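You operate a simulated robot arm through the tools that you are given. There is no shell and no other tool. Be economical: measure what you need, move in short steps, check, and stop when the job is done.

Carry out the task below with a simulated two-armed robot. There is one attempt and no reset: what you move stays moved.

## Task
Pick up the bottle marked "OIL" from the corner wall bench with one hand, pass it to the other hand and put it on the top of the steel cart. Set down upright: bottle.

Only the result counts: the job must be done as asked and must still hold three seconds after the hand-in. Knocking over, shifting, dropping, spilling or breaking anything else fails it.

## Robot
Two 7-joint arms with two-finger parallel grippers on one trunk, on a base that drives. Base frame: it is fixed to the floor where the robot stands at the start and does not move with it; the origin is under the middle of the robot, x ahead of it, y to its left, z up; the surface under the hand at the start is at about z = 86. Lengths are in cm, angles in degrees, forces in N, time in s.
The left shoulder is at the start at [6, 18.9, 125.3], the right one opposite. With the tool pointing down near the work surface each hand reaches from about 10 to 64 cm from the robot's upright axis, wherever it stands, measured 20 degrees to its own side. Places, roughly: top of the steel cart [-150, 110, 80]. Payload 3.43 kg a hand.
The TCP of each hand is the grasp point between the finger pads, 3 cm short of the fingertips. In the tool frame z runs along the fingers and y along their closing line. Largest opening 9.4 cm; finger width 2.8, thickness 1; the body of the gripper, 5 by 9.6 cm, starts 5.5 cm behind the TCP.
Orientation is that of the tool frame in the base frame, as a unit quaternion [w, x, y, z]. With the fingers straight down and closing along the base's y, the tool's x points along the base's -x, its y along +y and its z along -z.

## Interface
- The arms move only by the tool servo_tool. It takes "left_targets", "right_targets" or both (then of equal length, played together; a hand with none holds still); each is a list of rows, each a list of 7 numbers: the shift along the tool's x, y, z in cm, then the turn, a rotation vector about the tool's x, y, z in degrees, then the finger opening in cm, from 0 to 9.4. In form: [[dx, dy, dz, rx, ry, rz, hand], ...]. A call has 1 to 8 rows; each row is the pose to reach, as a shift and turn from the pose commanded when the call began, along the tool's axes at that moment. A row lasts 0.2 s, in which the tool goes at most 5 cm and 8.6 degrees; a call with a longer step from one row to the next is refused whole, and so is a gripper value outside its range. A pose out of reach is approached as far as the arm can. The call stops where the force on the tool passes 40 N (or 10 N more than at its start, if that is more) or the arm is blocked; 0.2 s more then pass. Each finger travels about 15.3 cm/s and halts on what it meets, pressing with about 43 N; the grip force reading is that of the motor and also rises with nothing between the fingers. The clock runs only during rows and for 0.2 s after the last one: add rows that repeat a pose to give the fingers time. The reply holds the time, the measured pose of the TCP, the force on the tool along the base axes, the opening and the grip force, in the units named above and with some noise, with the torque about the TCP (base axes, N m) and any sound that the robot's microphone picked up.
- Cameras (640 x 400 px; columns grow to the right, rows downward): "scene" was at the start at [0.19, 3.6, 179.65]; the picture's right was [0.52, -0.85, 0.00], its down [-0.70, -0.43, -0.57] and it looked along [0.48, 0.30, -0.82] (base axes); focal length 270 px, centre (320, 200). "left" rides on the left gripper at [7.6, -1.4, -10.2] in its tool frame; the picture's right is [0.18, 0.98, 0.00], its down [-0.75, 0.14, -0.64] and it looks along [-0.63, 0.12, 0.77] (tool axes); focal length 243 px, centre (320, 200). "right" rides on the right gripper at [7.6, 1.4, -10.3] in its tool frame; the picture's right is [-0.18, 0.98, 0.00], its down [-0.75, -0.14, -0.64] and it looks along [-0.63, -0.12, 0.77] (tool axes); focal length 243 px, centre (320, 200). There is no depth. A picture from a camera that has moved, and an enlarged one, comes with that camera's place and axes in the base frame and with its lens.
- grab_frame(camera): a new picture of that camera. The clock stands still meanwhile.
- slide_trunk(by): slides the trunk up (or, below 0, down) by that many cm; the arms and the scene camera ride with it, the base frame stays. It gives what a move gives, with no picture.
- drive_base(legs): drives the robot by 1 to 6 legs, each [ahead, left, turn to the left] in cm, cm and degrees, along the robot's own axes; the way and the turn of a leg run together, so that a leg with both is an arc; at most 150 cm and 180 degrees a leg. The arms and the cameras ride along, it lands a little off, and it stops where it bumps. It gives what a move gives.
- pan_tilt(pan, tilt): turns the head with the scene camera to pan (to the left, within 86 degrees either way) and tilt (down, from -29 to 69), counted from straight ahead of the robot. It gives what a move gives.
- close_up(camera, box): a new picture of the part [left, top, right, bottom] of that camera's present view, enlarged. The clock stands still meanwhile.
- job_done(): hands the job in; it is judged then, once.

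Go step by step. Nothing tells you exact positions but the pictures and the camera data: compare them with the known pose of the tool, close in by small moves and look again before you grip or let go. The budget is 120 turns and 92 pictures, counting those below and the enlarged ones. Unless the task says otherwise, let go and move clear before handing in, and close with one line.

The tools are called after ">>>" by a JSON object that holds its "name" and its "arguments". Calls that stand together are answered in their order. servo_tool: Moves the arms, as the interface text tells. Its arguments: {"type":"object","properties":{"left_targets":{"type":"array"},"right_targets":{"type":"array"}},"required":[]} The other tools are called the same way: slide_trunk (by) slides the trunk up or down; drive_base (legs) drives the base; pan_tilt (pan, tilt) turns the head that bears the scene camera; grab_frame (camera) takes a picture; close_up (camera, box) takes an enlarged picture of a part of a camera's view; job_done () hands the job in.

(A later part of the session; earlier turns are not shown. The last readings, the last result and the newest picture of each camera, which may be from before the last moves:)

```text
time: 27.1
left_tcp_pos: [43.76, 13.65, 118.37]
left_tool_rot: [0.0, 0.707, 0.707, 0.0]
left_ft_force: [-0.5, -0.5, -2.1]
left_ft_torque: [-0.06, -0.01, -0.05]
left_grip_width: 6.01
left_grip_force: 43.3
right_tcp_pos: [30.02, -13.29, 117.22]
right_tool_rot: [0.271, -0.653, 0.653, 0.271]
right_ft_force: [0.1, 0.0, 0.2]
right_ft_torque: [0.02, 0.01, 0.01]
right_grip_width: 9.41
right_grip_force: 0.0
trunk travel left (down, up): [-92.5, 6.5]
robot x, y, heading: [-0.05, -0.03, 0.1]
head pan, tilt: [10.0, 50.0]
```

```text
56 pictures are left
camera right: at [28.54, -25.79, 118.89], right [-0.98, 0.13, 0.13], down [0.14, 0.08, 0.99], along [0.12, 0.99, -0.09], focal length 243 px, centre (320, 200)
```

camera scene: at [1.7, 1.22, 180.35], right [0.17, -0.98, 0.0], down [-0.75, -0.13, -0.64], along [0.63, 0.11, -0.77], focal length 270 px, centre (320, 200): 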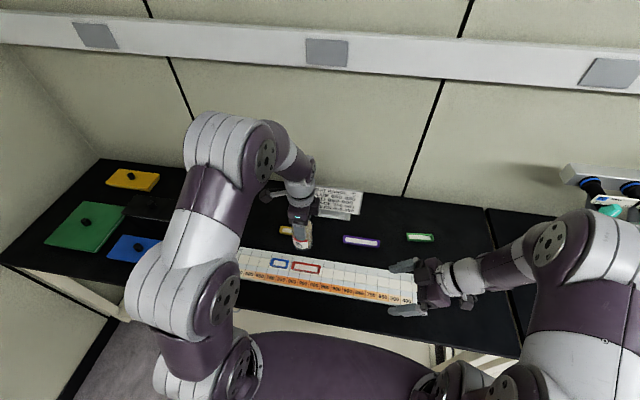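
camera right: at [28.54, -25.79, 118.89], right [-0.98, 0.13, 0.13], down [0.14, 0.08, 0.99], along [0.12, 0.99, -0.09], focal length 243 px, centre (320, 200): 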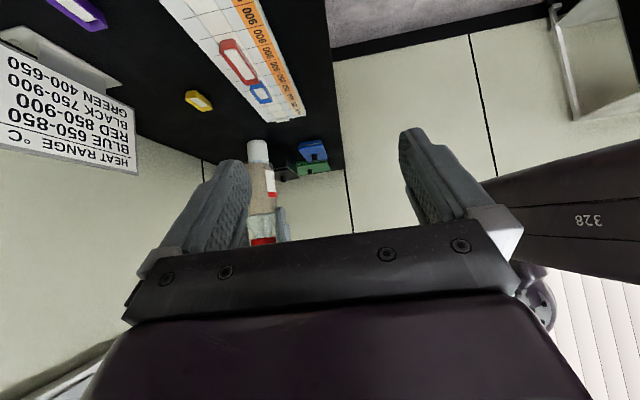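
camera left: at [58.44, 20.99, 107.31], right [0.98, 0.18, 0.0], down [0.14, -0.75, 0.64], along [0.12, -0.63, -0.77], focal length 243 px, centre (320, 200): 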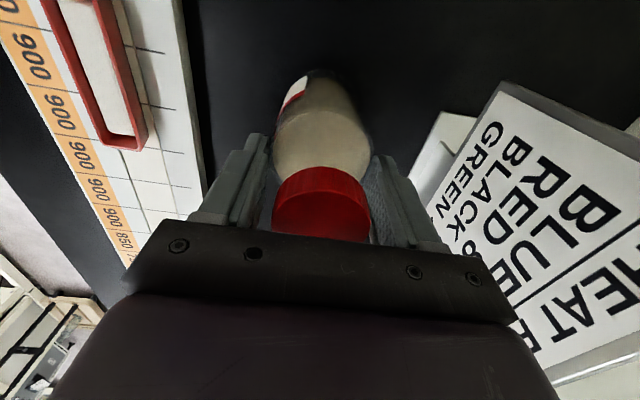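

The right hand now points left and down at 45°. I move it to a pre-grasp spot in line with the bottle's lower body, 14 cm short, and look.

>>> {"name": "servo_tool", "arguments": {"right_targets": [[-1, -3, 2.4, 0, 0, 0, 9.4], [-2, -6, 4.8, 0, 0, 0, 9.4], [-3, -9, 7.2, 0, 0, 0, 9.4], [-4, -12, 9.6, 0, 0, 0, 9.4], [-4.67, -13.7, 11.3, 0, 0, 0, 9.4], [-4.67, -13.7, 11.3, 0, 0, 0, 9.4]]}}

>>> {"name": "grab_frame", "arguments": {"camera": "right"}}

>>> {"name": "close_up", "arguments": {"camera": "scene", "box": [240, 170, 432, 290]}}

```text
time: 28.5
left_tcp_pos: [43.69, 13.66, 118.39]
left_tool_rot: [-0.001, 0.707, 0.707, 0.0]
left_ft_force: [0.4, 0.1, -2.3]
left_ft_torque: [-0.01, -0.01, 0.0]
left_grip_width: 6.04
left_grip_force: 43.3
right_tcp_pos: [43.56, -1.97, 112.67]
right_tool_rot: [0.271, -0.653, 0.654, 0.27]
right_ft_force: [0.2, -0.2, 0.5]
right_ft_torque: [0.0, -0.02, 0.0]
right_grip_width: 9.39
right_grip_force: 0.0
trunk travel left (down, up): [-92.5, 6.5]
robot x, y, heading: [0.02, 0.24, 0.0]
head pan, tilt: [10.0, 50.0]
```

```text
55 pictures are left
camera right: at [42.01, -14.53, 114.48], right [-0.98, 0.13, 0.13], down [0.14, 0.08, 0.99], along [0.12, 0.99, -0.1], focal length 243 px, centre (320, 200)
```

right: 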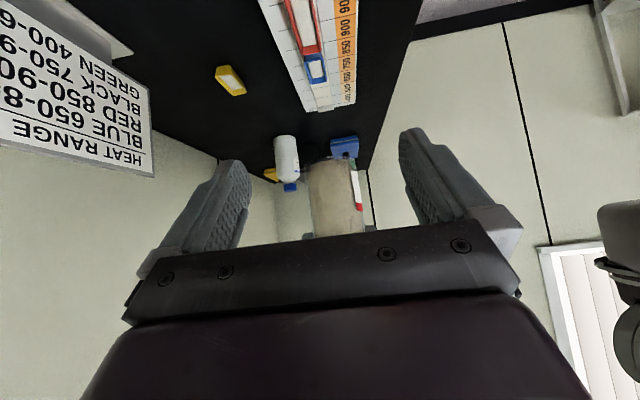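

```text
3.33 times, centred on (336, 230) of scene
camera zoom: at [1.59, 1.16, 180.35], right [0.17, -0.98, 0.0], down [-0.75, -0.13, -0.64], along [0.63, 0.11, -0.77], focal length 902 px, centre (267, 100)
```

zoom: 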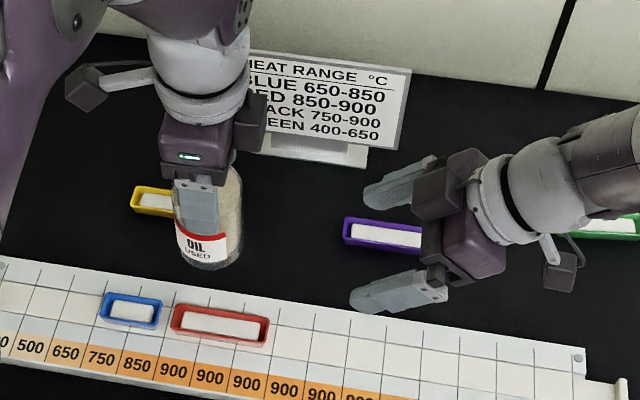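

The bottle is between the fingers' lines. I advance most of the way and check before the last bit.

>>> {"name": "servo_tool", "arguments": {"right_targets": [[-1.6, 0.2, 2.4, 0, 0, 0, 9.4], [-3.2, 0.26, 4.2, 0, 0, 0, 9.4], [-4.8, 0.26, 5.7, 0, 0, 0, 9.4], [-6.4, 0.26, 7.2, 0, 0, 0, 9.4], [-7.1, 0.26, 8, 0, 0, 0, 9.4], [-7.1, 0.26, 8, 0, 0, 0, 9.4]]}}

>>> {"name": "grab_frame", "arguments": {"camera": "right"}}

>>> {"name": "close_up", "arguments": {"camera": "scene", "box": [250, 170, 378, 250]}}

```text
time: 29.9
left_tcp_pos: [43.78, 13.5, 118.52]
left_tool_rot: [0.0, 0.707, 0.707, 0.0]
left_ft_force: [0.5, 0.7, -3.3]
left_ft_torque: [0.02, 0.03, 0.0]
left_grip_width: 6.05
left_grip_force: 43.4
right_tcp_pos: [43.25, 8.95, 111.93]
right_tool_rot: [0.27, -0.653, 0.653, 0.271]
right_ft_force: [1.0, 0.0, 0.2]
right_ft_torque: [-0.01, 0.0, 0.03]
right_grip_width: 9.43
right_grip_force: 0.1
trunk travel left (down, up): [-92.5, 6.5]
robot x, y, heading: [-0.2, 0.08, 0.0]
head pan, tilt: [10.0, 50.0]
```

```text
53 pictures are left
camera right: at [41.94, -3.69, 113.71], right [-0.98, 0.13, 0.13], down [0.14, 0.08, 0.99], along [0.12, 0.99, -0.1], focal length 243 px, centre (320, 200)
```

right: 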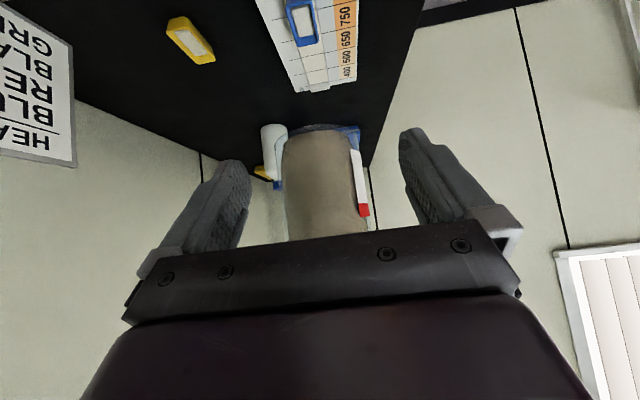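

```text
5.00 times, centred on (314, 210) of scene
camera zoom: at [1.68, 1.15, 180.35], right [0.17, -0.98, 0.0], down [-0.75, -0.13, -0.64], along [0.63, 0.11, -0.77], focal length 1353 px, centre (350, 150)
```

zoom: 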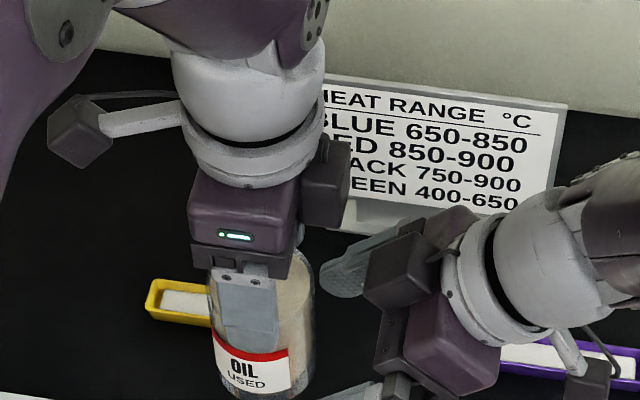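

Well centred. I advance the last 3.2 cm and look.

>>> {"name": "servo_tool", "arguments": {"right_targets": [[-0.7, 0, 0.7, 0, 0, 0, 9.4], [-1.4, 0, 1.4, 0, 0, 0, 9.4], [-2.2, 0, 2.2, 0, 0, 0, 9.4], [-2.2, 0, 2.2, 0, 0, 0, 9.4]]}}

>>> {"name": "grab_frame", "arguments": {"camera": "right"}}

>>> {"name": "close_up", "arguments": {"camera": "scene", "box": [250, 170, 378, 250]}}

```text
time: 30.9
left_tcp_pos: [43.79, 13.61, 118.41]
left_tool_rot: [0.0, 0.707, 0.707, 0.0]
left_ft_force: [-0.2, 0.7, -2.6]
left_ft_torque: [-0.01, 0.0, -0.03]
left_grip_width: 6.03
left_grip_force: 42.4
right_tcp_pos: [43.4, 11.89, 111.86]
right_tool_rot: [0.271, -0.653, 0.654, 0.27]
right_ft_force: [-0.3, 0.3, 0.8]
right_ft_torque: [-0.02, 0.0, 0.01]
right_grip_width: 9.4
right_grip_force: 0.1
trunk travel left (down, up): [-92.5, 6.5]
robot x, y, heading: [-0.15, 0.09, -0.0]
head pan, tilt: [10.0, 50.0]
```

```text
51 pictures are left
camera right: at [41.95, -0.7, 113.68], right [-0.98, 0.13, 0.13], down [0.14, 0.08, 0.99], along [0.12, 0.99, -0.1], focal length 243 px, centre (320, 200)
```

right: 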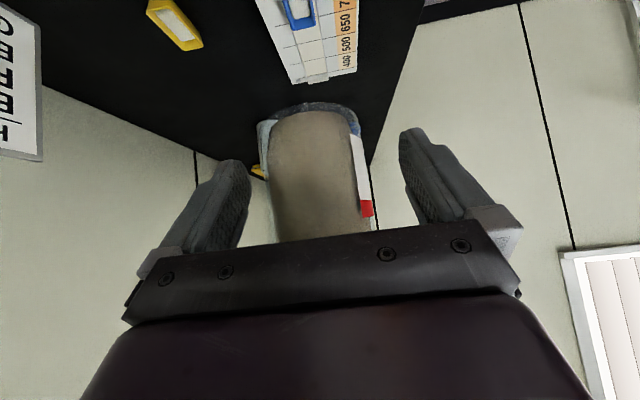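

```text
5.00 times, centred on (314, 210) of scene
camera zoom: at [1.68, 1.2, 180.35], right [0.17, -0.98, 0.0], down [-0.75, -0.13, -0.64], along [0.63, 0.11, -0.77], focal length 1353 px, centre (350, 150)
```

zoom: 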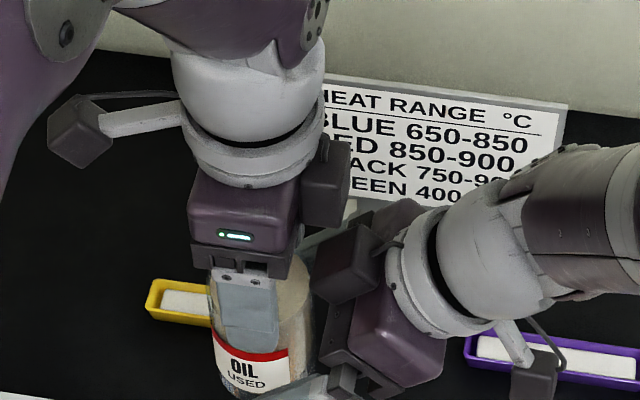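

I shift 0.35 cm to +x to centre and close the right hand on the lower body.

>>> {"name": "servo_tool", "arguments": {"right_targets": [[0, -0.35, 0, 0, 0, 0, 8], [0, -0.35, 0, 0, 0, 0, 6.8], [0, -0.35, 0, 0, 0, 0, 6.2], [0, -0.35, 0, 0, 0, 0, 5], [0, -0.35, 0, 0, 0, 0, 3], [0, -0.35, 0, 0, 0, 0, 3]]}}

>>> {"name": "grab_frame", "arguments": {"camera": "right"}}

```text
time: 32.3
left_tcp_pos: [43.61, 13.5, 118.44]
left_tool_rot: [0.0, 0.707, 0.707, 0.0]
left_ft_force: [-2.3, -0.9, -0.1]
left_ft_torque: [-0.05, 0.3, 0.0]
left_grip_width: 6.03
left_grip_force: 42.9
right_tcp_pos: [43.65, 11.79, 111.88]
right_tool_rot: [-0.271, 0.653, -0.653, -0.271]
right_ft_force: [1.7, 0.1, 0.2]
right_ft_torque: [-0.03, -0.14, -0.02]
right_grip_width: 6.04
right_grip_force: 43.2
trunk travel left (down, up): [-92.5, 6.5]
robot x, y, heading: [-0.46, 0.01, -0.1]
head pan, tilt: [10.0, 50.0]
```

```text
49 pictures are left
camera right: at [42.36, -0.72, 113.6], right [-0.98, 0.13, 0.13], down [0.14, 0.08, 0.99], along [0.12, 0.99, -0.1], focal length 243 px, centre (320, 200)
```

right: 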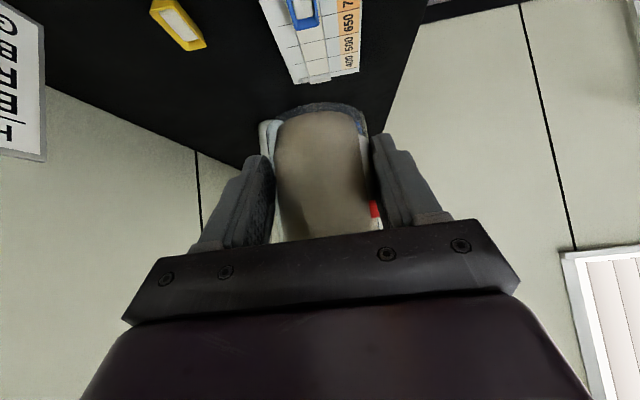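

Both hands grip at full diameter. I open the left hand and check that the right holds.

>>> {"name": "servo_tool", "arguments": {"left_targets": [[0, 0, 0, 0, 0, 0, 6.6], [0, 0, 0, 0, 0, 0, 7.6], [0, 0, 0, 0, 0, 0, 8.6], [0, 0, 0, 0, 0, 0, 8.6]]}}

>>> {"name": "close_up", "arguments": {"camera": "scene", "box": [250, 170, 378, 250]}}

>>> {"name": "grab_frame", "arguments": {"camera": "left"}}

```text
time: 33.3
left_tcp_pos: [43.75, 13.55, 118.58]
left_tool_rot: [0.0, 0.707, 0.707, 0.0]
left_ft_force: [0.0, -0.6, -0.1]
left_ft_torque: [-0.01, 0.03, 0.02]
left_grip_width: 8.57
left_grip_force: 0.1
right_tcp_pos: [43.67, 11.86, 111.86]
right_tool_rot: [0.271, -0.653, 0.654, 0.27]
right_ft_force: [-0.2, 0.1, -0.8]
right_ft_torque: [-0.05, 0.02, 0.02]
right_grip_width: 6.1
right_grip_force: 42.7
trunk travel left (down, up): [-92.5, 6.5]
robot x, y, heading: [-0.17, -0.08, -0.3]
head pan, tilt: [10.0, 50.0]
```

```text
5.00 times, centred on (314, 210) of scene
camera zoom: at [1.68, 1.21, 180.35], right [0.17, -0.98, 0.0], down [-0.75, -0.13, -0.64], along [0.63, 0.11, -0.77], focal length 1353 px, centre (350, 150)
```

zoom: 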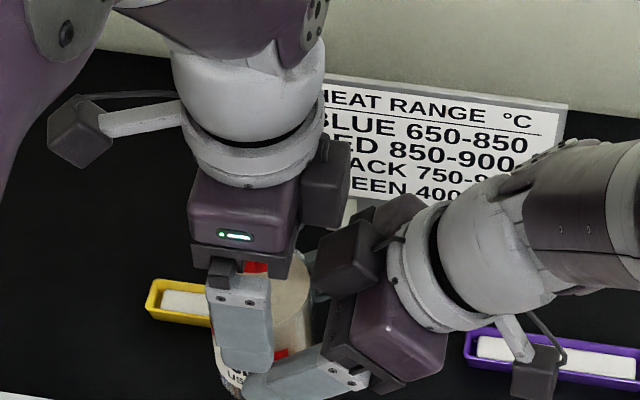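

```text
47 pictures are left
camera left: at [42.36, 21.16, 128.79], right [0.98, 0.18, 0.0], down [0.14, -0.75, 0.64], along [0.12, -0.63, -0.77], focal length 243 px, centre (320, 200)
```

left: 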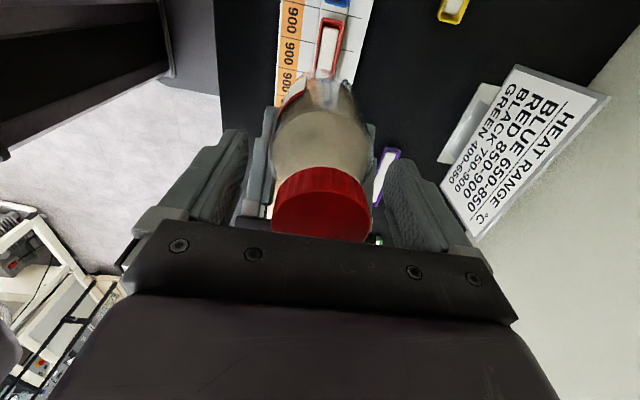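

The right hand now holds the bottle alone. I raise the left hand straight up and clear.

>>> {"name": "servo_tool", "arguments": {"left_targets": [[0, 0, -2, 0, 0, 0, 9.2], [0, 0, -5, 0, 0, 0, 9.2], [0, 0, -9, 0, 0, 0, 9.2], [0, 0, -13, 0, 0, 0, 9.2], [3, 0, -14, 0, 0, 0, 9.2], [8, 0, -14, 0, 0, 0, 9.2], [12, 0, -14, 0, 0, 0, 9.2]]}}

>>> {"name": "grab_frame", "arguments": {"camera": "scene"}}

>>> {"name": "close_up", "arguments": {"camera": "scene", "box": [250, 170, 378, 250]}}

```text
time: 34.9
left_tcp_pos: [43.01, 25.53, 131.12]
left_tool_rot: [0.0, 0.707, 0.707, -0.001]
left_ft_force: [1.2, 0.3, -0.4]
left_ft_torque: [0.0, 0.04, 0.03]
left_grip_width: 9.2
left_grip_force: 0.0
left hand out of reach, approached as far as the arm can: row 4, 5, 6, 7
right_tcp_pos: [43.84, 12.0, 111.87]
right_tool_rot: [0.271, -0.653, 0.654, 0.27]
right_ft_force: [-1.0, -0.8, 0.1]
right_ft_torque: [-0.02, 0.04, -0.02]
right_grip_width: 6.04
right_grip_force: 43.0
trunk travel left (down, up): [-92.5, 6.5]
robot x, y, heading: [0.18, 0.1, -0.2]
head pan, tilt: [10.0, 50.0]
```

```text
46 pictures are left
camera scene: at [1.76, 1.34, 180.35], right [0.17, -0.98, 0.0], down [-0.75, -0.13, -0.64], along [0.63, 0.11, -0.77], focal length 270 px, centre (320, 200)
```

scene: 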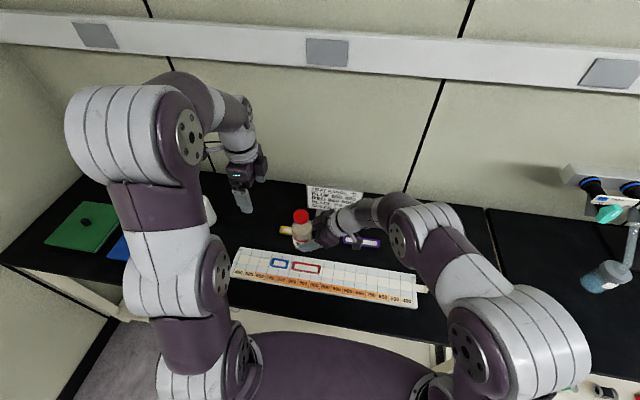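

```text
5.00 times, centred on (314, 210) of scene
camera zoom: at [1.76, 1.34, 180.35], right [0.17, -0.98, 0.0], down [-0.75, -0.13, -0.64], along [0.63, 0.11, -0.77], focal length 1353 px, centre (350, 150)
```

zoom: 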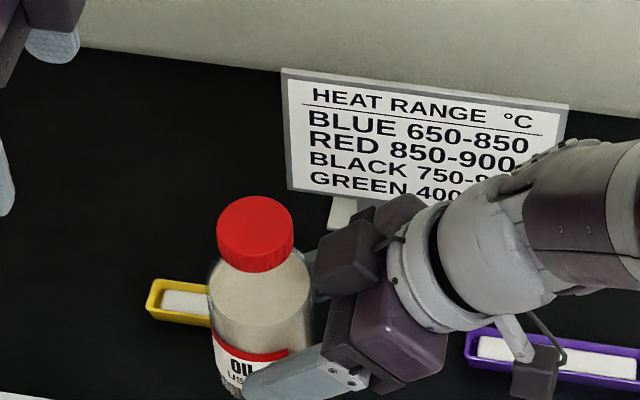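

The handover worked; the right hand holds the bottle upright. I bring both hands closer in and then look at the room behind before driving.

>>> {"name": "servo_tool", "arguments": {"right_targets": [[0.5, 1.3, -1.2, 0, 0, 0, 3], [1, 2.7, -2.4, 0, 0, 0, 3], [1.5, 4, -3.6, 0, 0, 0, 3], [2, 5.4, -4.8, 0, 0, 0, 3], [2.5, 6.7, -6, 0, 0, 0, 3], [2.83, 8, -7.07, 0, 0, 0, 3]], "left_targets": [[1.7, -1.7, 1, 0, 0, 0, 9], [3.4, -3.4, 2, 0, 0, 0, 9], [5, -5, 3, 0, 0, 0, 9], [6.7, -6.7, 4, 0, 0, 0, 9], [8.4, -8.4, 5, 0, 0, 0, 9], [10, -10, 6, 0, 0, 0, 9]]}}

>>> {"name": "pan_tilt", "arguments": {"pan": 86, "tilt": 35}}

>>> {"name": "grab_frame", "arguments": {"camera": "scene"}}

>>> {"name": "pan_tilt", "arguments": {"pan": -86, "tilt": 35}}

>>> {"name": "grab_frame", "arguments": {"camera": "scene"}}

```text
time: 36.3
left_tcp_pos: [33.04, 35.58, 125.11]
left_tool_rot: [0.0, 0.708, 0.706, 0.0]
left_ft_force: [0.1, 0.0, -0.2]
left_ft_torque: [0.05, -0.02, 0.0]
left_grip_width: 9.02
left_grip_force: 0.0
right_tcp_pos: [35.48, 4.86, 114.91]
right_tool_rot: [-0.271, 0.653, -0.653, -0.271]
right_ft_force: [-0.8, -0.3, -2.8]
right_ft_torque: [-0.04, -0.01, -0.03]
right_grip_width: 6.07
right_grip_force: 43.1
trunk travel left (down, up): [-92.5, 6.5]
robot x, y, heading: [-0.01, 0.39, 0.2]
head pan, tilt: [10.0, 50.0]
```

```text
time: 37.8
left_tcp_pos: [33.01, 35.44, 124.96]
left_tool_rot: [0.0, 0.707, 0.707, 0.0]
left_ft_force: [0.1, 0.9, -0.1]
left_ft_torque: [0.02, 0.0, -0.01]
left_grip_width: 8.99
left_grip_force: 0.1
right_tcp_pos: [35.6, 4.86, 114.93]
right_tool_rot: [-0.271, 0.653, -0.653, -0.271]
right_ft_force: [-0.2, 0.0, -3.4]
right_ft_torque: [-0.06, -0.03, 0.02]
right_grip_width: 6.08
right_grip_force: 43.2
trunk travel left (down, up): [-92.5, 6.5]
robot x, y, heading: [-0.04, 0.01, -0.1]
head pan, tilt: [85.9, 35.0]
```

```text
44 pictures are left
camera scene: at [-5.27, 8.65, 182.53], right [1.0, -0.07, 0.0], down [-0.04, -0.57, -0.82], along [0.06, 0.82, -0.57], focal length 270 px, centre (320, 200)
```

scene: 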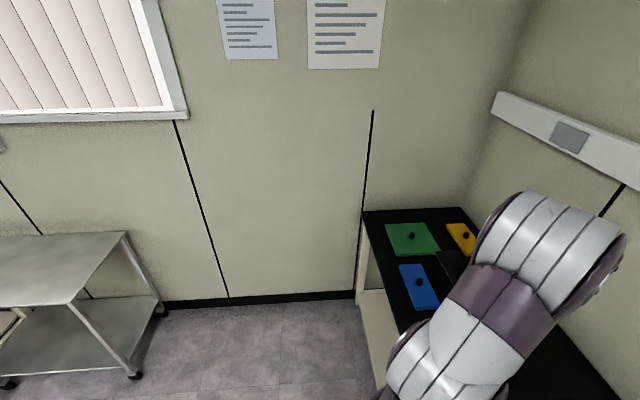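

```text
time: 40.4
left_tcp_pos: [32.96, 35.52, 124.92]
left_tool_rot: [0.0, 0.707, 0.707, -0.001]
left_ft_force: [-0.7, 0.4, -0.7]
left_ft_torque: [-0.01, 0.0, 0.0]
left_grip_width: 8.99
left_grip_force: 0.0
right_tcp_pos: [35.62, 4.89, 114.87]
right_tool_rot: [0.27, -0.653, 0.653, 0.27]
right_ft_force: [0.2, -0.3, -2.8]
right_ft_torque: [-0.05, 0.02, 0.04]
right_grip_width: 6.03
right_grip_force: 42.7
trunk travel left (down, up): [-92.5, 6.5]
robot x, y, heading: [-0.37, -0.36, 0.1]
head pan, tilt: [-85.9, 35.0]
```

```text
43 pictures are left
camera scene: at [-5.28, -8.91, 182.53], right [-1.0, -0.07, 0.0], down [-0.04, 0.57, -0.82], along [0.06, -0.82, -0.57], focal length 270 px, centre (320, 200)
```

scene: 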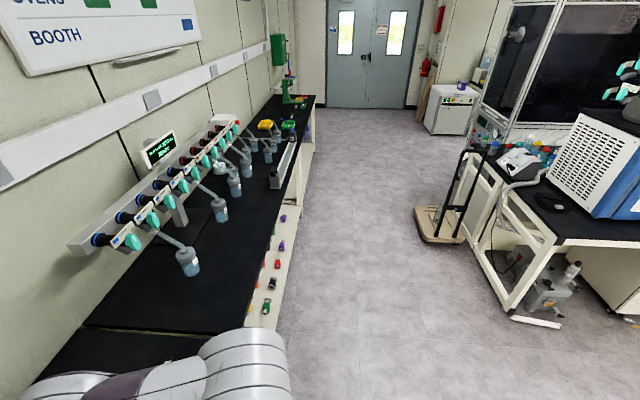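

The cart's near end is at about x=−107, its front edge at y≈86. I back off 35 cm from the bench, turn left 90°, and look ahead.

>>> {"name": "drive_base", "arguments": {"legs": [[-35, 0, 0], [0, 0, 90]]}}

>>> {"name": "pan_tilt", "arguments": {"pan": 60, "tilt": 30}}

>>> {"name": "grab_frame", "arguments": {"camera": "scene"}}

```text
time: 46.5
left_tcp_pos: [-69.5, 32.61, 125.06]
left_tool_rot: [0.001, -0.005, 1.0, 0.0]
left_ft_force: [-0.7, 0.2, -0.3]
left_ft_torque: [0.01, 0.0, 0.0]
left_grip_width: 9.02
left_grip_force: 0.0
right_tcp_pos: [-38.86, 35.41, 114.99]
right_tool_rot: [0.002, 0.924, 0.005, -0.382]
right_ft_force: [-0.2, -0.1, -2.4]
right_ft_torque: [0.01, -0.08, 0.04]
right_grip_width: 6.06
right_grip_force: 43.1
trunk travel left (down, up): [-92.5, 6.5]
robot x, y, heading: [-34.06, -0.12, 90.3]
head pan, tilt: [-85.9, 35.0]
```

```text
time: 48.8
left_tcp_pos: [-69.54, 32.54, 124.99]
left_tool_rot: [0.0, -0.006, 1.0, 0.0]
left_ft_force: [0.1, 0.2, 0.7]
left_ft_torque: [0.02, 0.03, -0.02]
left_grip_width: 9.03
left_grip_force: 0.2
right_tcp_pos: [-39.04, 35.46, 114.99]
right_tool_rot: [0.002, 0.924, 0.005, -0.383]
right_ft_force: [0.6, -0.5, -2.5]
right_ft_torque: [0.0, -0.03, 0.0]
right_grip_width: 6.06
right_grip_force: 43.4
trunk travel left (down, up): [-92.5, 6.5]
robot x, y, heading: [-33.89, -0.0, 90.9]
head pan, tilt: [60.0, 30.0]
```

```text
42 pictures are left
camera scene: at [-41.52, -1.7, 183.31], right [0.49, 0.87, 0.0], down [0.44, -0.25, -0.87], along [-0.75, 0.43, -0.5], focal length 270 px, centre (320, 200)
```

scene: 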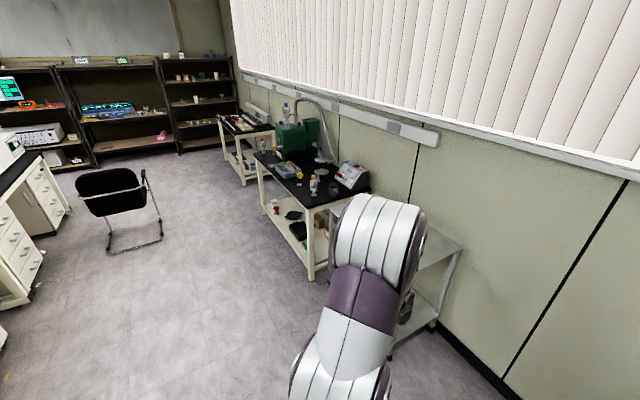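

The floor in front of the cart is clear. I strafe left 105 cm and go 25 cm ahead, then look down at the cart.

>>> {"name": "drive_base", "arguments": {"legs": [[0, 105, -0.6], [25, 0, 0]]}}

>>> {"name": "pan_tilt", "arguments": {"pan": 0, "tilt": 40}}

>>> {"name": "grab_frame", "arguments": {"camera": "scene"}}

```text
time: 55.6
left_tcp_pos: [-172.7, 58.61, 125.1]
left_tool_rot: [0.0, 0.01, 1.0, 0.0]
left_ft_force: [1.0, 0.0, -0.9]
left_ft_torque: [0.0, 0.01, 0.02]
left_grip_width: 9.02
left_grip_force: 0.1
right_tcp_pos: [-142.21, 60.67, 115.08]
right_tool_rot: [-0.004, 0.924, -0.009, -0.383]
right_ft_force: [-0.6, 0.0, -2.6]
right_ft_torque: [-0.01, -0.06, 0.0]
right_grip_width: 6.07
right_grip_force: 42.9
trunk travel left (down, up): [-92.5, 6.5]
robot x, y, heading: [-137.85, 25.22, 89.0]
head pan, tilt: [60.0, 30.0]
```

```text
time: 56.9
left_tcp_pos: [-172.8, 58.89, 125.03]
left_tool_rot: [0.0, 0.009, 1.0, 0.0]
left_ft_force: [-1.1, 0.7, 0.3]
left_ft_torque: [0.02, -0.01, 0.0]
left_grip_width: 9.0
left_grip_force: 0.1
right_tcp_pos: [-142.12, 60.81, 115.02]
right_tool_rot: [-0.003, 0.924, -0.008, -0.382]
right_ft_force: [0.4, 0.3, -2.1]
right_ft_torque: [0.01, -0.04, -0.03]
right_grip_width: 6.06
right_grip_force: 43.3
trunk travel left (down, up): [-92.5, 6.5]
robot x, y, heading: [-137.65, 24.98, 88.8]
head pan, tilt: [0.0, 40.0]
```

```text
41 pictures are left
camera scene: at [-137.86, 27.59, 181.77], right [1.0, -0.02, 0.0], down [-0.01, -0.64, -0.77], along [0.01, 0.77, -0.64], focal length 270 px, centre (320, 200)
```

scene: 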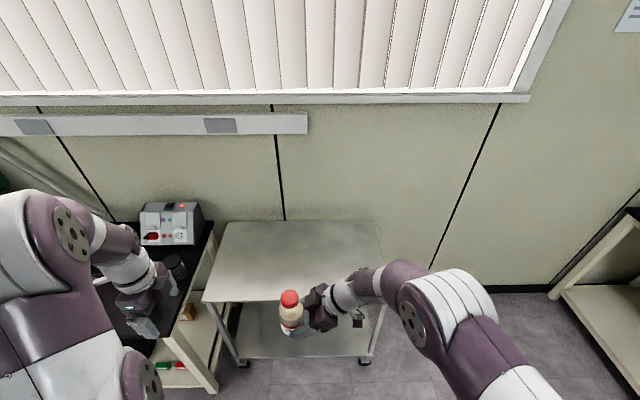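

The cart top is empty, spanning about x −185…−107, y 87…133. I shift right 12 cm and go 30 cm ahead so the bottle is near the cart's front edge.

>>> {"name": "drive_base", "arguments": {"legs": [[0, -12, 1], [30, 0, 0]]}}

>>> {"name": "grab_frame", "arguments": {"camera": "scene"}}

>>> {"name": "grab_frame", "arguments": {"camera": "right"}}

```text
time: 59.8
left_tcp_pos: [-160.99, 88.23, 125.04]
left_tool_rot: [0.0, 0.005, 1.0, 0.001]
left_ft_force: [-1.0, -0.5, 0.0]
left_ft_torque: [0.01, 0.02, 0.01]
left_grip_width: 9.01
left_grip_force: 0.1
right_tcp_pos: [-130.3, 90.53, 115.07]
right_tool_rot: [-0.002, 0.924, -0.004, -0.382]
right_ft_force: [-0.3, -0.6, -2.2]
right_ft_torque: [0.03, -0.07, 0.0]
right_grip_width: 6.06
right_grip_force: 42.9
trunk travel left (down, up): [-92.5, 6.5]
robot x, y, heading: [-125.89, 55.25, 89.7]
head pan, tilt: [0.0, 40.0]
```

```text
40 pictures are left
camera scene: at [-125.74, 57.23, 181.78], right [1.0, -0.01, 0.0], down [-0.01, -0.64, -0.77], along [0.01, 0.77, -0.64], focal length 270 px, centre (320, 200)
```

scene: 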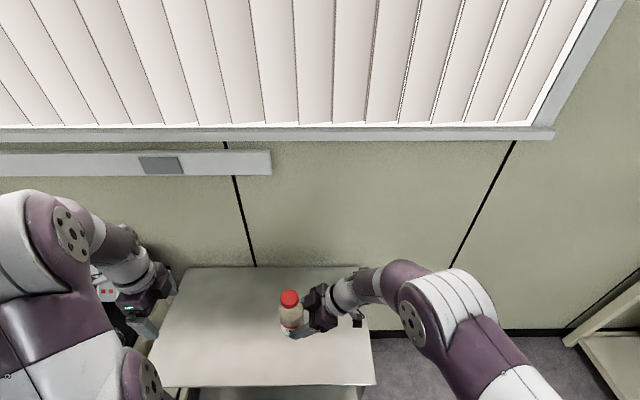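

```text
39 pictures are left
camera right: at [-117.68, 89.1, 116.73], right [-0.14, -0.98, 0.13], down [-0.08, 0.14, 0.99], along [-0.99, 0.13, -0.1], focal length 243 px, centre (320, 200)
```

right: 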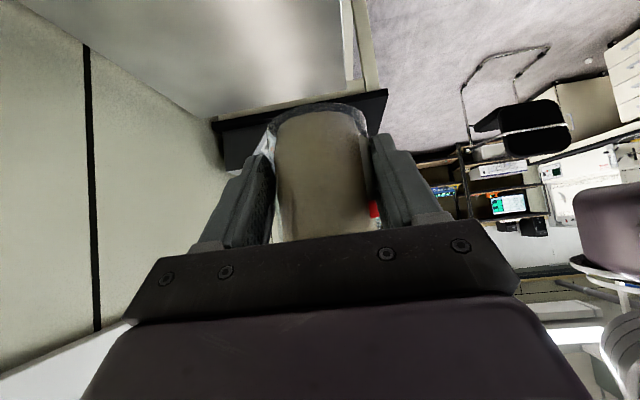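

The cart's front edge is at y≈86 and the bottle now over y≈90. I extend 11 cm further over the cart and lower 24 cm in small steps.

>>> {"name": "servo_tool", "arguments": {"right_targets": [[1.5, -3, 1.5, 0, 0, 0, 3], [3.5, -6, 3.5, 0, 0, 0, 3], [5.7, -9, 5.7, 0, 0, 0, 3], [8, -11, 8, 0, 0, 0, 3], [10.5, -11, 10.5, 0, 0, 0, 3], [13, -11, 13, 0, 0, 0, 3], [15, -11, 15, 0, 0, 0, 3], [15, -11, 15, 0, 0, 0, 3]]}}

>>> {"name": "grab_frame", "arguments": {"camera": "scene"}}

>>> {"name": "grab_frame", "arguments": {"camera": "right"}}

```text
time: 61.6
left_tcp_pos: [-161.01, 88.33, 124.98]
left_tool_rot: [0.0, 0.004, 1.0, 0.0]
left_ft_force: [-0.7, 0.3, -0.8]
left_ft_torque: [0.01, -0.03, -0.03]
left_grip_width: 9.0
left_grip_force: 0.1
right_tcp_pos: [-130.21, 101.5, 93.76]
right_tool_rot: [-0.001, 0.924, -0.003, -0.382]
right_ft_force: [-0.3, -0.6, -2.9]
right_ft_torque: [0.0, -0.04, 0.01]
right_grip_width: 6.03
right_grip_force: 43.5
trunk travel left (down, up): [-92.5, 6.5]
robot x, y, heading: [-125.6, 54.85, 89.1]
head pan, tilt: [0.0, 40.0]
```

```text
38 pictures are left
camera scene: at [-125.71, 57.43, 181.77], right [1.0, -0.01, 0.0], down [-0.01, -0.64, -0.77], along [0.01, 0.77, -0.64], focal length 270 px, centre (320, 200)
```

scene: 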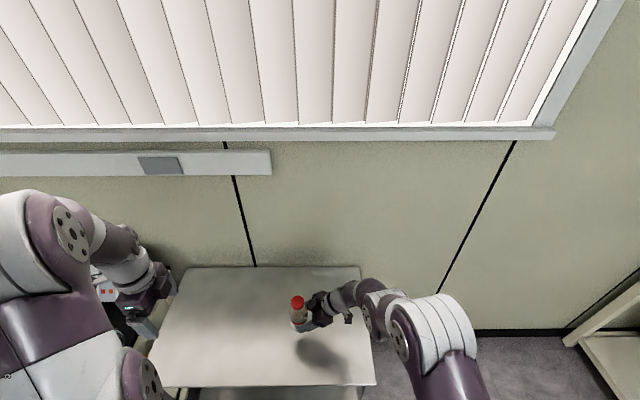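

```text
37 pictures are left
camera right: at [-117.52, 100.14, 95.49], right [-0.14, -0.98, 0.13], down [-0.08, 0.14, 0.99], along [-0.99, 0.13, -0.1], focal length 243 px, centre (320, 200)
```

right: 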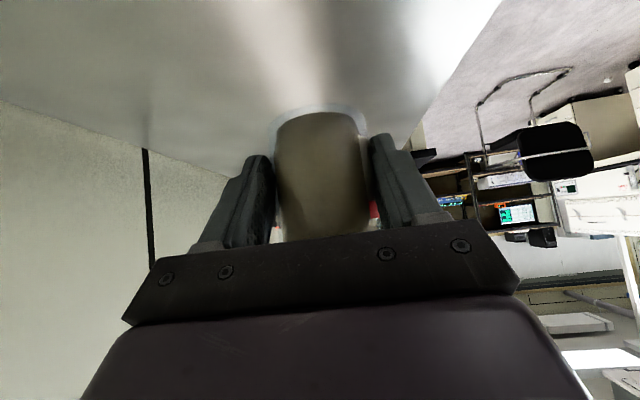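

The bottom is at about z≈89. I lower 7 cm more and look.

>>> {"name": "servo_tool", "arguments": {"right_targets": [[1.2, 0, 1.2, 0, 0, 0, 3], [2.4, 0, 2.4, 0, 0, 0, 3], [3.6, 0, 3.6, 0, 0, 0, 3], [4.6, 0, 4.6, 0, 0, 0, 3], [4.95, 0, 4.95, 0, 0, 0, 3], [4.95, 0, 4.95, 0, 0, 0, 3]]}}

>>> {"name": "close_up", "arguments": {"camera": "scene", "box": [240, 270, 400, 370]}}

>>> {"name": "grab_frame", "arguments": {"camera": "right"}}

>>> {"name": "grab_frame", "arguments": {"camera": "left"}}

```text
time: 63.0
left_tcp_pos: [-160.96, 88.42, 124.95]
left_tool_rot: [0.0, 0.004, 1.0, 0.001]
left_ft_force: [0.3, -0.9, 0.3]
left_ft_torque: [0.0, -0.05, 0.02]
left_grip_width: 9.02
left_grip_force: 0.0
right_tcp_pos: [-130.2, 101.66, 86.73]
right_tool_rot: [-0.001, 0.924, -0.004, -0.383]
right_ft_force: [-1.0, 0.0, -2.7]
right_ft_torque: [0.01, -0.02, -0.04]
right_grip_width: 6.07
right_grip_force: 43.5
trunk travel left (down, up): [-92.5, 6.5]
robot x, y, heading: [-126.12, 54.82, 89.7]
head pan, tilt: [0.0, 40.0]
```

```text
4.00 times, centred on (320, 320) of scene
camera zoom: at [-125.71, 57.51, 181.77], right [1.0, -0.01, 0.0], down [-0.01, -0.64, -0.77], along [0.01, 0.77, -0.64], focal length 1082 px, centre (320, -280)
```

zoom: 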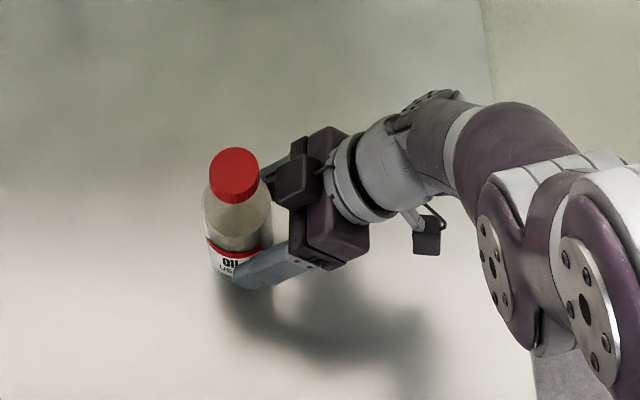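

```text
35 pictures are left
camera right: at [-117.56, 100.2, 88.47], right [-0.14, -0.98, 0.13], down [-0.08, 0.14, 0.99], along [-0.99, 0.13, -0.1], focal length 243 px, centre (320, 200)
```

right: 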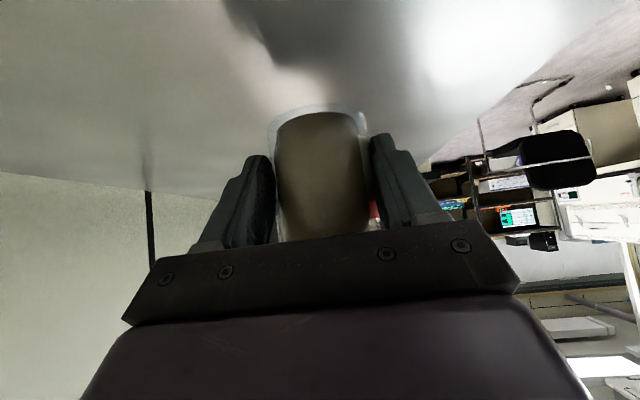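

```text
34 pictures are left
camera left: at [-168.56, 87.02, 135.34], right [-0.18, 0.98, 0.0], down [0.75, 0.14, 0.64], along [0.63, 0.11, -0.77], focal length 243 px, centre (320, 200)
```

left: 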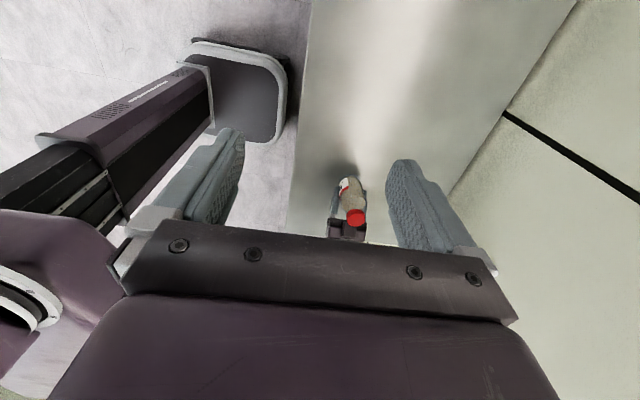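

Before the last few centimetres I check the elbow's clearance to the cart edge.

>>> {"name": "pan_tilt", "arguments": {"pan": -25, "tilt": 60}}

>>> {"name": "grab_frame", "arguments": {"camera": "scene"}}

```text
time: 63.9
left_tcp_pos: [-160.98, 88.38, 125.03]
left_tool_rot: [0.0, 0.005, 1.0, -0.001]
left_ft_force: [-0.3, -0.1, -0.6]
left_ft_torque: [0.01, 0.02, 0.0]
left_grip_width: 8.99
left_grip_force: 0.1
right_tcp_pos: [-130.16, 101.73, 86.68]
right_tool_rot: [-0.001, 0.924, -0.004, -0.383]
right_ft_force: [-0.1, 0.1, -2.6]
right_ft_torque: [0.0, 0.0, -0.03]
right_grip_width: 6.05
right_grip_force: 42.4
trunk travel left (down, up): [-92.5, 6.5]
robot x, y, heading: [-125.75, 55.21, 89.4]
head pan, tilt: [-25.0, 60.0]
```

```text
33 pictures are left
camera scene: at [-122.92, 55.04, 179.1], right [0.9, -0.43, 0.0], down [-0.37, -0.78, -0.5], along [0.22, 0.45, -0.87], focal length 270 px, centre (320, 200)
```

scene: 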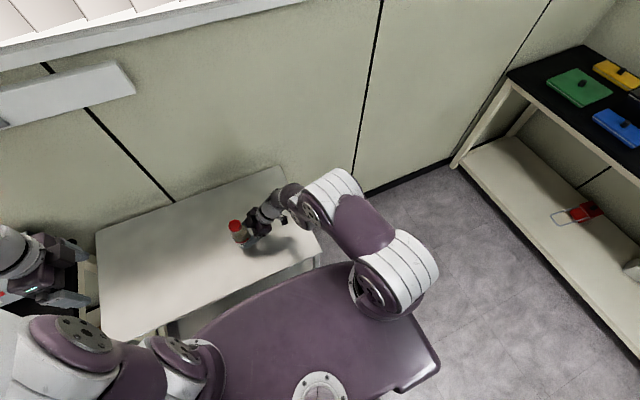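

The elbow is well above the cart. I creep down and watch the vertical force.

>>> {"name": "servo_tool", "arguments": {"right_targets": [[0.35, 0, 0.35, 0, 0, 0, 3], [0.7, 0, 0.7, 0, 0, 0, 3], [1.06, 0, 1.06, 0, 0, 0, 3], [1.06, 0, 1.06, 0, 0, 0, 3]]}}

>>> {"name": "close_up", "arguments": {"camera": "left", "box": [300, 140, 396, 200]}}

```text
time: 64.8
left_tcp_pos: [-161.01, 88.44, 125.01]
left_tool_rot: [0.0, 0.005, 1.0, 0.0]
left_ft_force: [-0.1, 0.3, 0.4]
left_ft_torque: [0.0, 0.0, 0.01]
left_grip_width: 9.01
left_grip_force: 0.1
right_tcp_pos: [-130.38, 101.68, 85.26]
right_tool_rot: [-0.001, 0.924, -0.004, -0.383]
right_ft_force: [0.4, 0.6, -2.4]
right_ft_torque: [0.02, -0.09, 0.04]
right_grip_width: 6.07
right_grip_force: 43.3
trunk travel left (down, up): [-92.5, 6.5]
robot x, y, heading: [-126.08, 55.28, 89.3]
head pan, tilt: [-25.0, 60.0]
```

```text
6.67 times, centred on (348, 170) of left
camera zoom: at [-168.56, 87.03, 135.34], right [-0.18, 0.98, 0.0], down [0.75, 0.14, 0.64], along [0.63, 0.11, -0.77], focal length 1618 px, centre (133, 400)
```

zoom: 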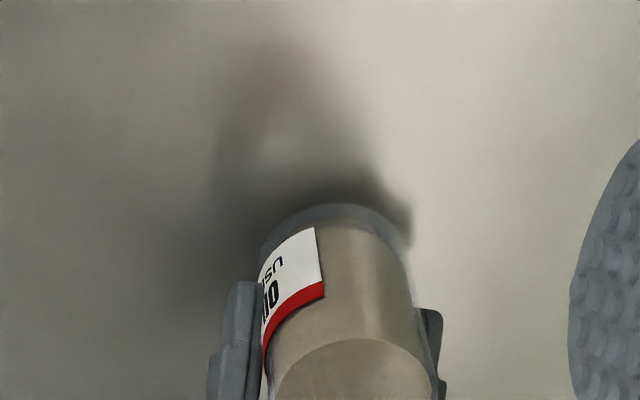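

>>> {"name": "servo_tool", "arguments": {"right_targets": [[0.25, 0, 0.25, 0, 0, 0, 3], [0.5, 0, 0.5, 0, 0, 0, 3], [0.5, 0, 0.5, 0, 0, 0, 3]]}}

>>> {"name": "close_up", "arguments": {"camera": "left", "box": [300, 140, 396, 200]}}

```text
time: 65.7
left_tcp_pos: [-160.9, 88.46, 125.0]
left_tool_rot: [0.0, 0.006, 1.0, 0.0]
left_ft_force: [-0.5, -0.4, -0.4]
left_ft_torque: [0.0, -0.01, 0.0]
left_grip_width: 9.0
left_grip_force: 0.0
right_tcp_pos: [-130.21, 101.79, 84.49]
right_tool_rot: [-0.001, 0.924, -0.003, -0.382]
right_ft_force: [-0.5, 0.0, -3.0]
right_ft_torque: [0.01, -0.05, 0.05]
right_grip_width: 6.03
right_grip_force: 43.3
trunk travel left (down, up): [-92.5, 6.5]
robot x, y, heading: [-126.13, 54.72, 89.9]
head pan, tilt: [-25.0, 60.0]
```

```text
6.67 times, centred on (348, 170) of left
camera zoom: at [-168.57, 87.03, 135.34], right [-0.18, 0.98, 0.0], down [0.75, 0.14, 0.64], along [0.63, 0.11, -0.77], focal length 1618 px, centre (133, 400)
```

zoom: 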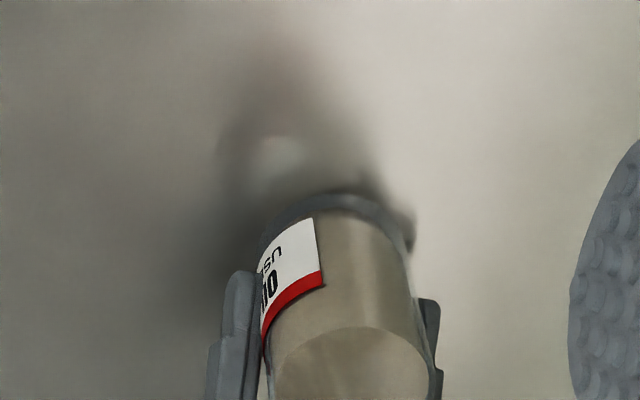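

Very near; I continue down in small steps until the force changes.

>>> {"name": "servo_tool", "arguments": {"right_targets": [[0.18, 0, 0.18, 0, 0, 0, 3], [0.35, 0, 0.35, 0, 0, 0, 3], [0.35, 0, 0.35, 0, 0, 0, 3]]}}

```text
time: 66.5
left_tcp_pos: [-161.01, 88.16, 125.17]
left_tool_rot: [0.0, 0.005, 1.0, 0.001]
left_ft_force: [-0.2, 0.6, -0.2]
left_ft_torque: [-0.02, -0.03, -0.01]
left_grip_width: 9.01
left_grip_force: 0.0
right_tcp_pos: [-130.29, 101.64, 84.28]
right_tool_rot: [-0.004, 0.923, -0.003, -0.384]
right_ft_force: [-2.8, -2.3, 25.5]
right_ft_torque: [-0.35, 0.51, 0.0]
right_grip_width: 6.05
right_grip_force: 43.8
trunk travel left (down, up): [-92.5, 6.5]
robot x, y, heading: [-125.74, 55.06, 89.7]
head pan, tilt: [-25.0, 60.0]
```

The bottle touches the cart (25 N). I ease up 0.2 cm to relieve the load and look before releasing.

>>> {"name": "servo_tool", "arguments": {"right_targets": [[-0.15, 0, -0.15, 0, 0, 0, 3], [-0.15, 0, -0.15, 0, 0, 0, 3]]}}

>>> {"name": "close_up", "arguments": {"camera": "left", "box": [300, 140, 396, 200]}}

>>> {"name": "grab_frame", "arguments": {"camera": "right"}}

```text
time: 67.0
left_tcp_pos: [-160.83, 88.39, 124.99]
left_tool_rot: [0.0, 0.005, 1.0, 0.0]
left_ft_force: [-0.4, -1.6, 0.5]
left_ft_torque: [0.04, 0.0, -0.01]
left_grip_width: 8.98
left_grip_force: 0.1
right_tcp_pos: [-130.23, 101.81, 84.24]
right_tool_rot: [-0.002, 0.924, -0.004, -0.383]
right_ft_force: [-5.0, 4.6, 17.0]
right_ft_torque: [0.19, 0.89, -0.16]
right_grip_width: 6.03
right_grip_force: 42.9
trunk travel left (down, up): [-92.5, 6.5]
robot x, y, heading: [-125.52, 55.55, 89.5]
head pan, tilt: [-25.0, 60.0]
```

```text
6.67 times, centred on (348, 170) of left
camera zoom: at [-168.62, 86.89, 135.36], right [-0.18, 0.98, 0.0], down [0.75, 0.13, 0.64], along [0.63, 0.11, -0.77], focal length 1618 px, centre (133, 400)
```

zoom: 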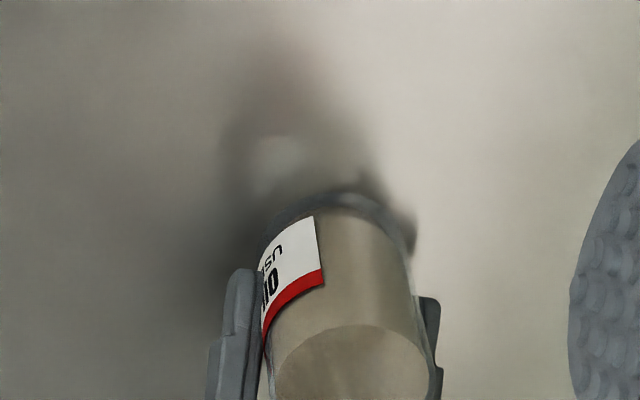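

```text
29 pictures are left
camera right: at [-117.56, 100.22, 86.06], right [-0.14, -0.98, 0.13], down [-0.08, 0.14, 0.99], along [-0.99, 0.13, -0.1], focal length 243 px, centre (320, 200)
```

right: 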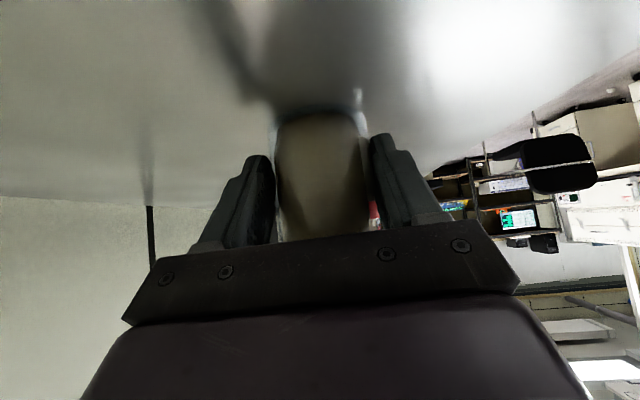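

Still 17 N of load; I ease up a touch more.

>>> {"name": "servo_tool", "arguments": {"right_targets": [[-0.08, 0, -0.08, 0, 0, 0, 3], [-0.08, 0, -0.08, 0, 0, 0, 3]]}}

```text
time: 67.7
left_tcp_pos: [-161.04, 88.39, 125.03]
left_tool_rot: [0.0, 0.005, 1.0, 0.0]
left_ft_force: [-0.1, 0.4, 0.8]
left_ft_torque: [0.01, 0.0, -0.03]
left_grip_width: 9.01
left_grip_force: 0.1
right_tcp_pos: [-130.17, 101.64, 84.48]
right_tool_rot: [-0.001, 0.924, -0.004, -0.383]
right_ft_force: [-3.2, 3.6, 10.1]
right_ft_torque: [0.37, 0.47, -0.15]
right_grip_width: 6.07
right_grip_force: 43.6
trunk travel left (down, up): [-92.5, 6.5]
robot x, y, heading: [-125.84, 55.66, 89.5]
head pan, tilt: [-25.0, 60.0]
```

>>> {"name": "servo_tool", "arguments": {"right_targets": [[-0.08, 0, -0.08, 0, 0, 0, 3], [-0.08, 0, -0.08, 0, 0, 0, 3]]}}

```text
time: 68.2
left_tcp_pos: [-160.98, 88.47, 124.96]
left_tool_rot: [0.001, 0.005, 1.0, 0.0]
left_ft_force: [-0.2, 0.9, 0.8]
left_ft_torque: [0.01, -0.03, -0.03]
left_grip_width: 9.01
left_grip_force: 0.1
right_tcp_pos: [-130.11, 101.63, 84.37]
right_tool_rot: [0.0, 0.924, -0.004, -0.383]
right_ft_force: [1.0, -1.4, -1.5]
right_ft_torque: [0.03, 0.0, -0.01]
right_grip_width: 6.06
right_grip_force: 43.1
trunk travel left (down, up): [-92.5, 6.5]
robot x, y, heading: [-125.72, 55.12, 89.6]
head pan, tilt: [-25.0, 60.0]
```

The load is nearly zero and the bottle just rests on the cart. I open the right hand gently.

>>> {"name": "servo_tool", "arguments": {"right_targets": [[0, 0, 0, 0, 0, 0, 6.2], [0, 0, 0, 0, 0, 0, 6.6], [0, 0, 0, 0, 0, 0, 7.4], [0, 0, 0, 0, 0, 0, 8.4], [0, 0, 0, 0, 0, 0, 9.4], [0, 0, 0, 0, 0, 0, 9.4]]}}

>>> {"name": "grab_frame", "arguments": {"camera": "right"}}

>>> {"name": "close_up", "arguments": {"camera": "left", "box": [300, 140, 428, 220]}}

```text
time: 69.7
left_tcp_pos: [-160.91, 88.28, 125.05]
left_tool_rot: [0.0, 0.004, 1.0, 0.0]
left_ft_force: [0.2, 0.2, 0.0]
left_ft_torque: [0.02, 0.01, -0.01]
left_grip_width: 9.01
left_grip_force: 0.0
right_tcp_pos: [-130.33, 101.83, 84.42]
right_tool_rot: [-0.001, 0.924, -0.003, -0.382]
right_ft_force: [0.1, 0.2, 0.7]
right_ft_torque: [0.0, -0.04, 0.04]
right_grip_width: 9.4
right_grip_force: 0.0
trunk travel left (down, up): [-92.5, 6.5]
robot x, y, heading: [-125.7, 55.3, 89.4]
head pan, tilt: [-25.0, 60.0]
```

```text
28 pictures are left
camera right: at [-117.56, 100.26, 86.22], right [-0.14, -0.98, 0.13], down [-0.08, 0.14, 0.99], along [-0.99, 0.13, -0.1], focal length 243 px, centre (320, 200)
```

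right: 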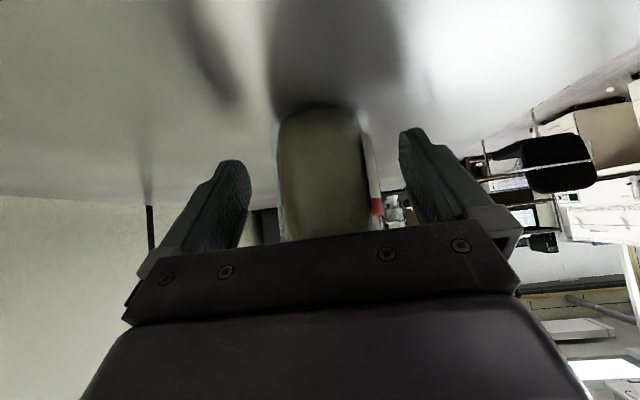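

```text
5.00 times, centred on (364, 180) of left
camera zoom: at [-168.56, 87.0, 135.35], right [-0.18, 0.98, 0.0], down [0.75, 0.13, 0.64], along [0.63, 0.11, -0.77], focal length 1213 px, centre (100, 300)
```

zoom: 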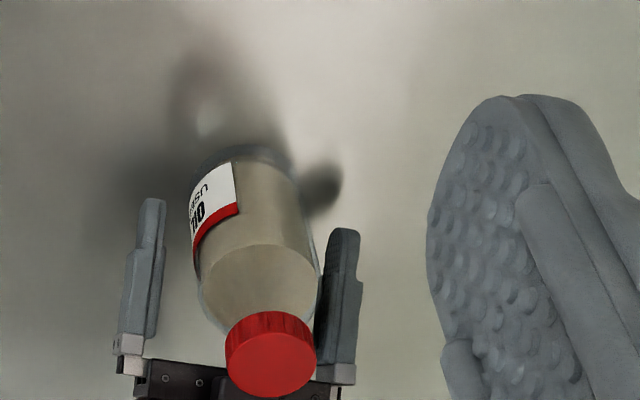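

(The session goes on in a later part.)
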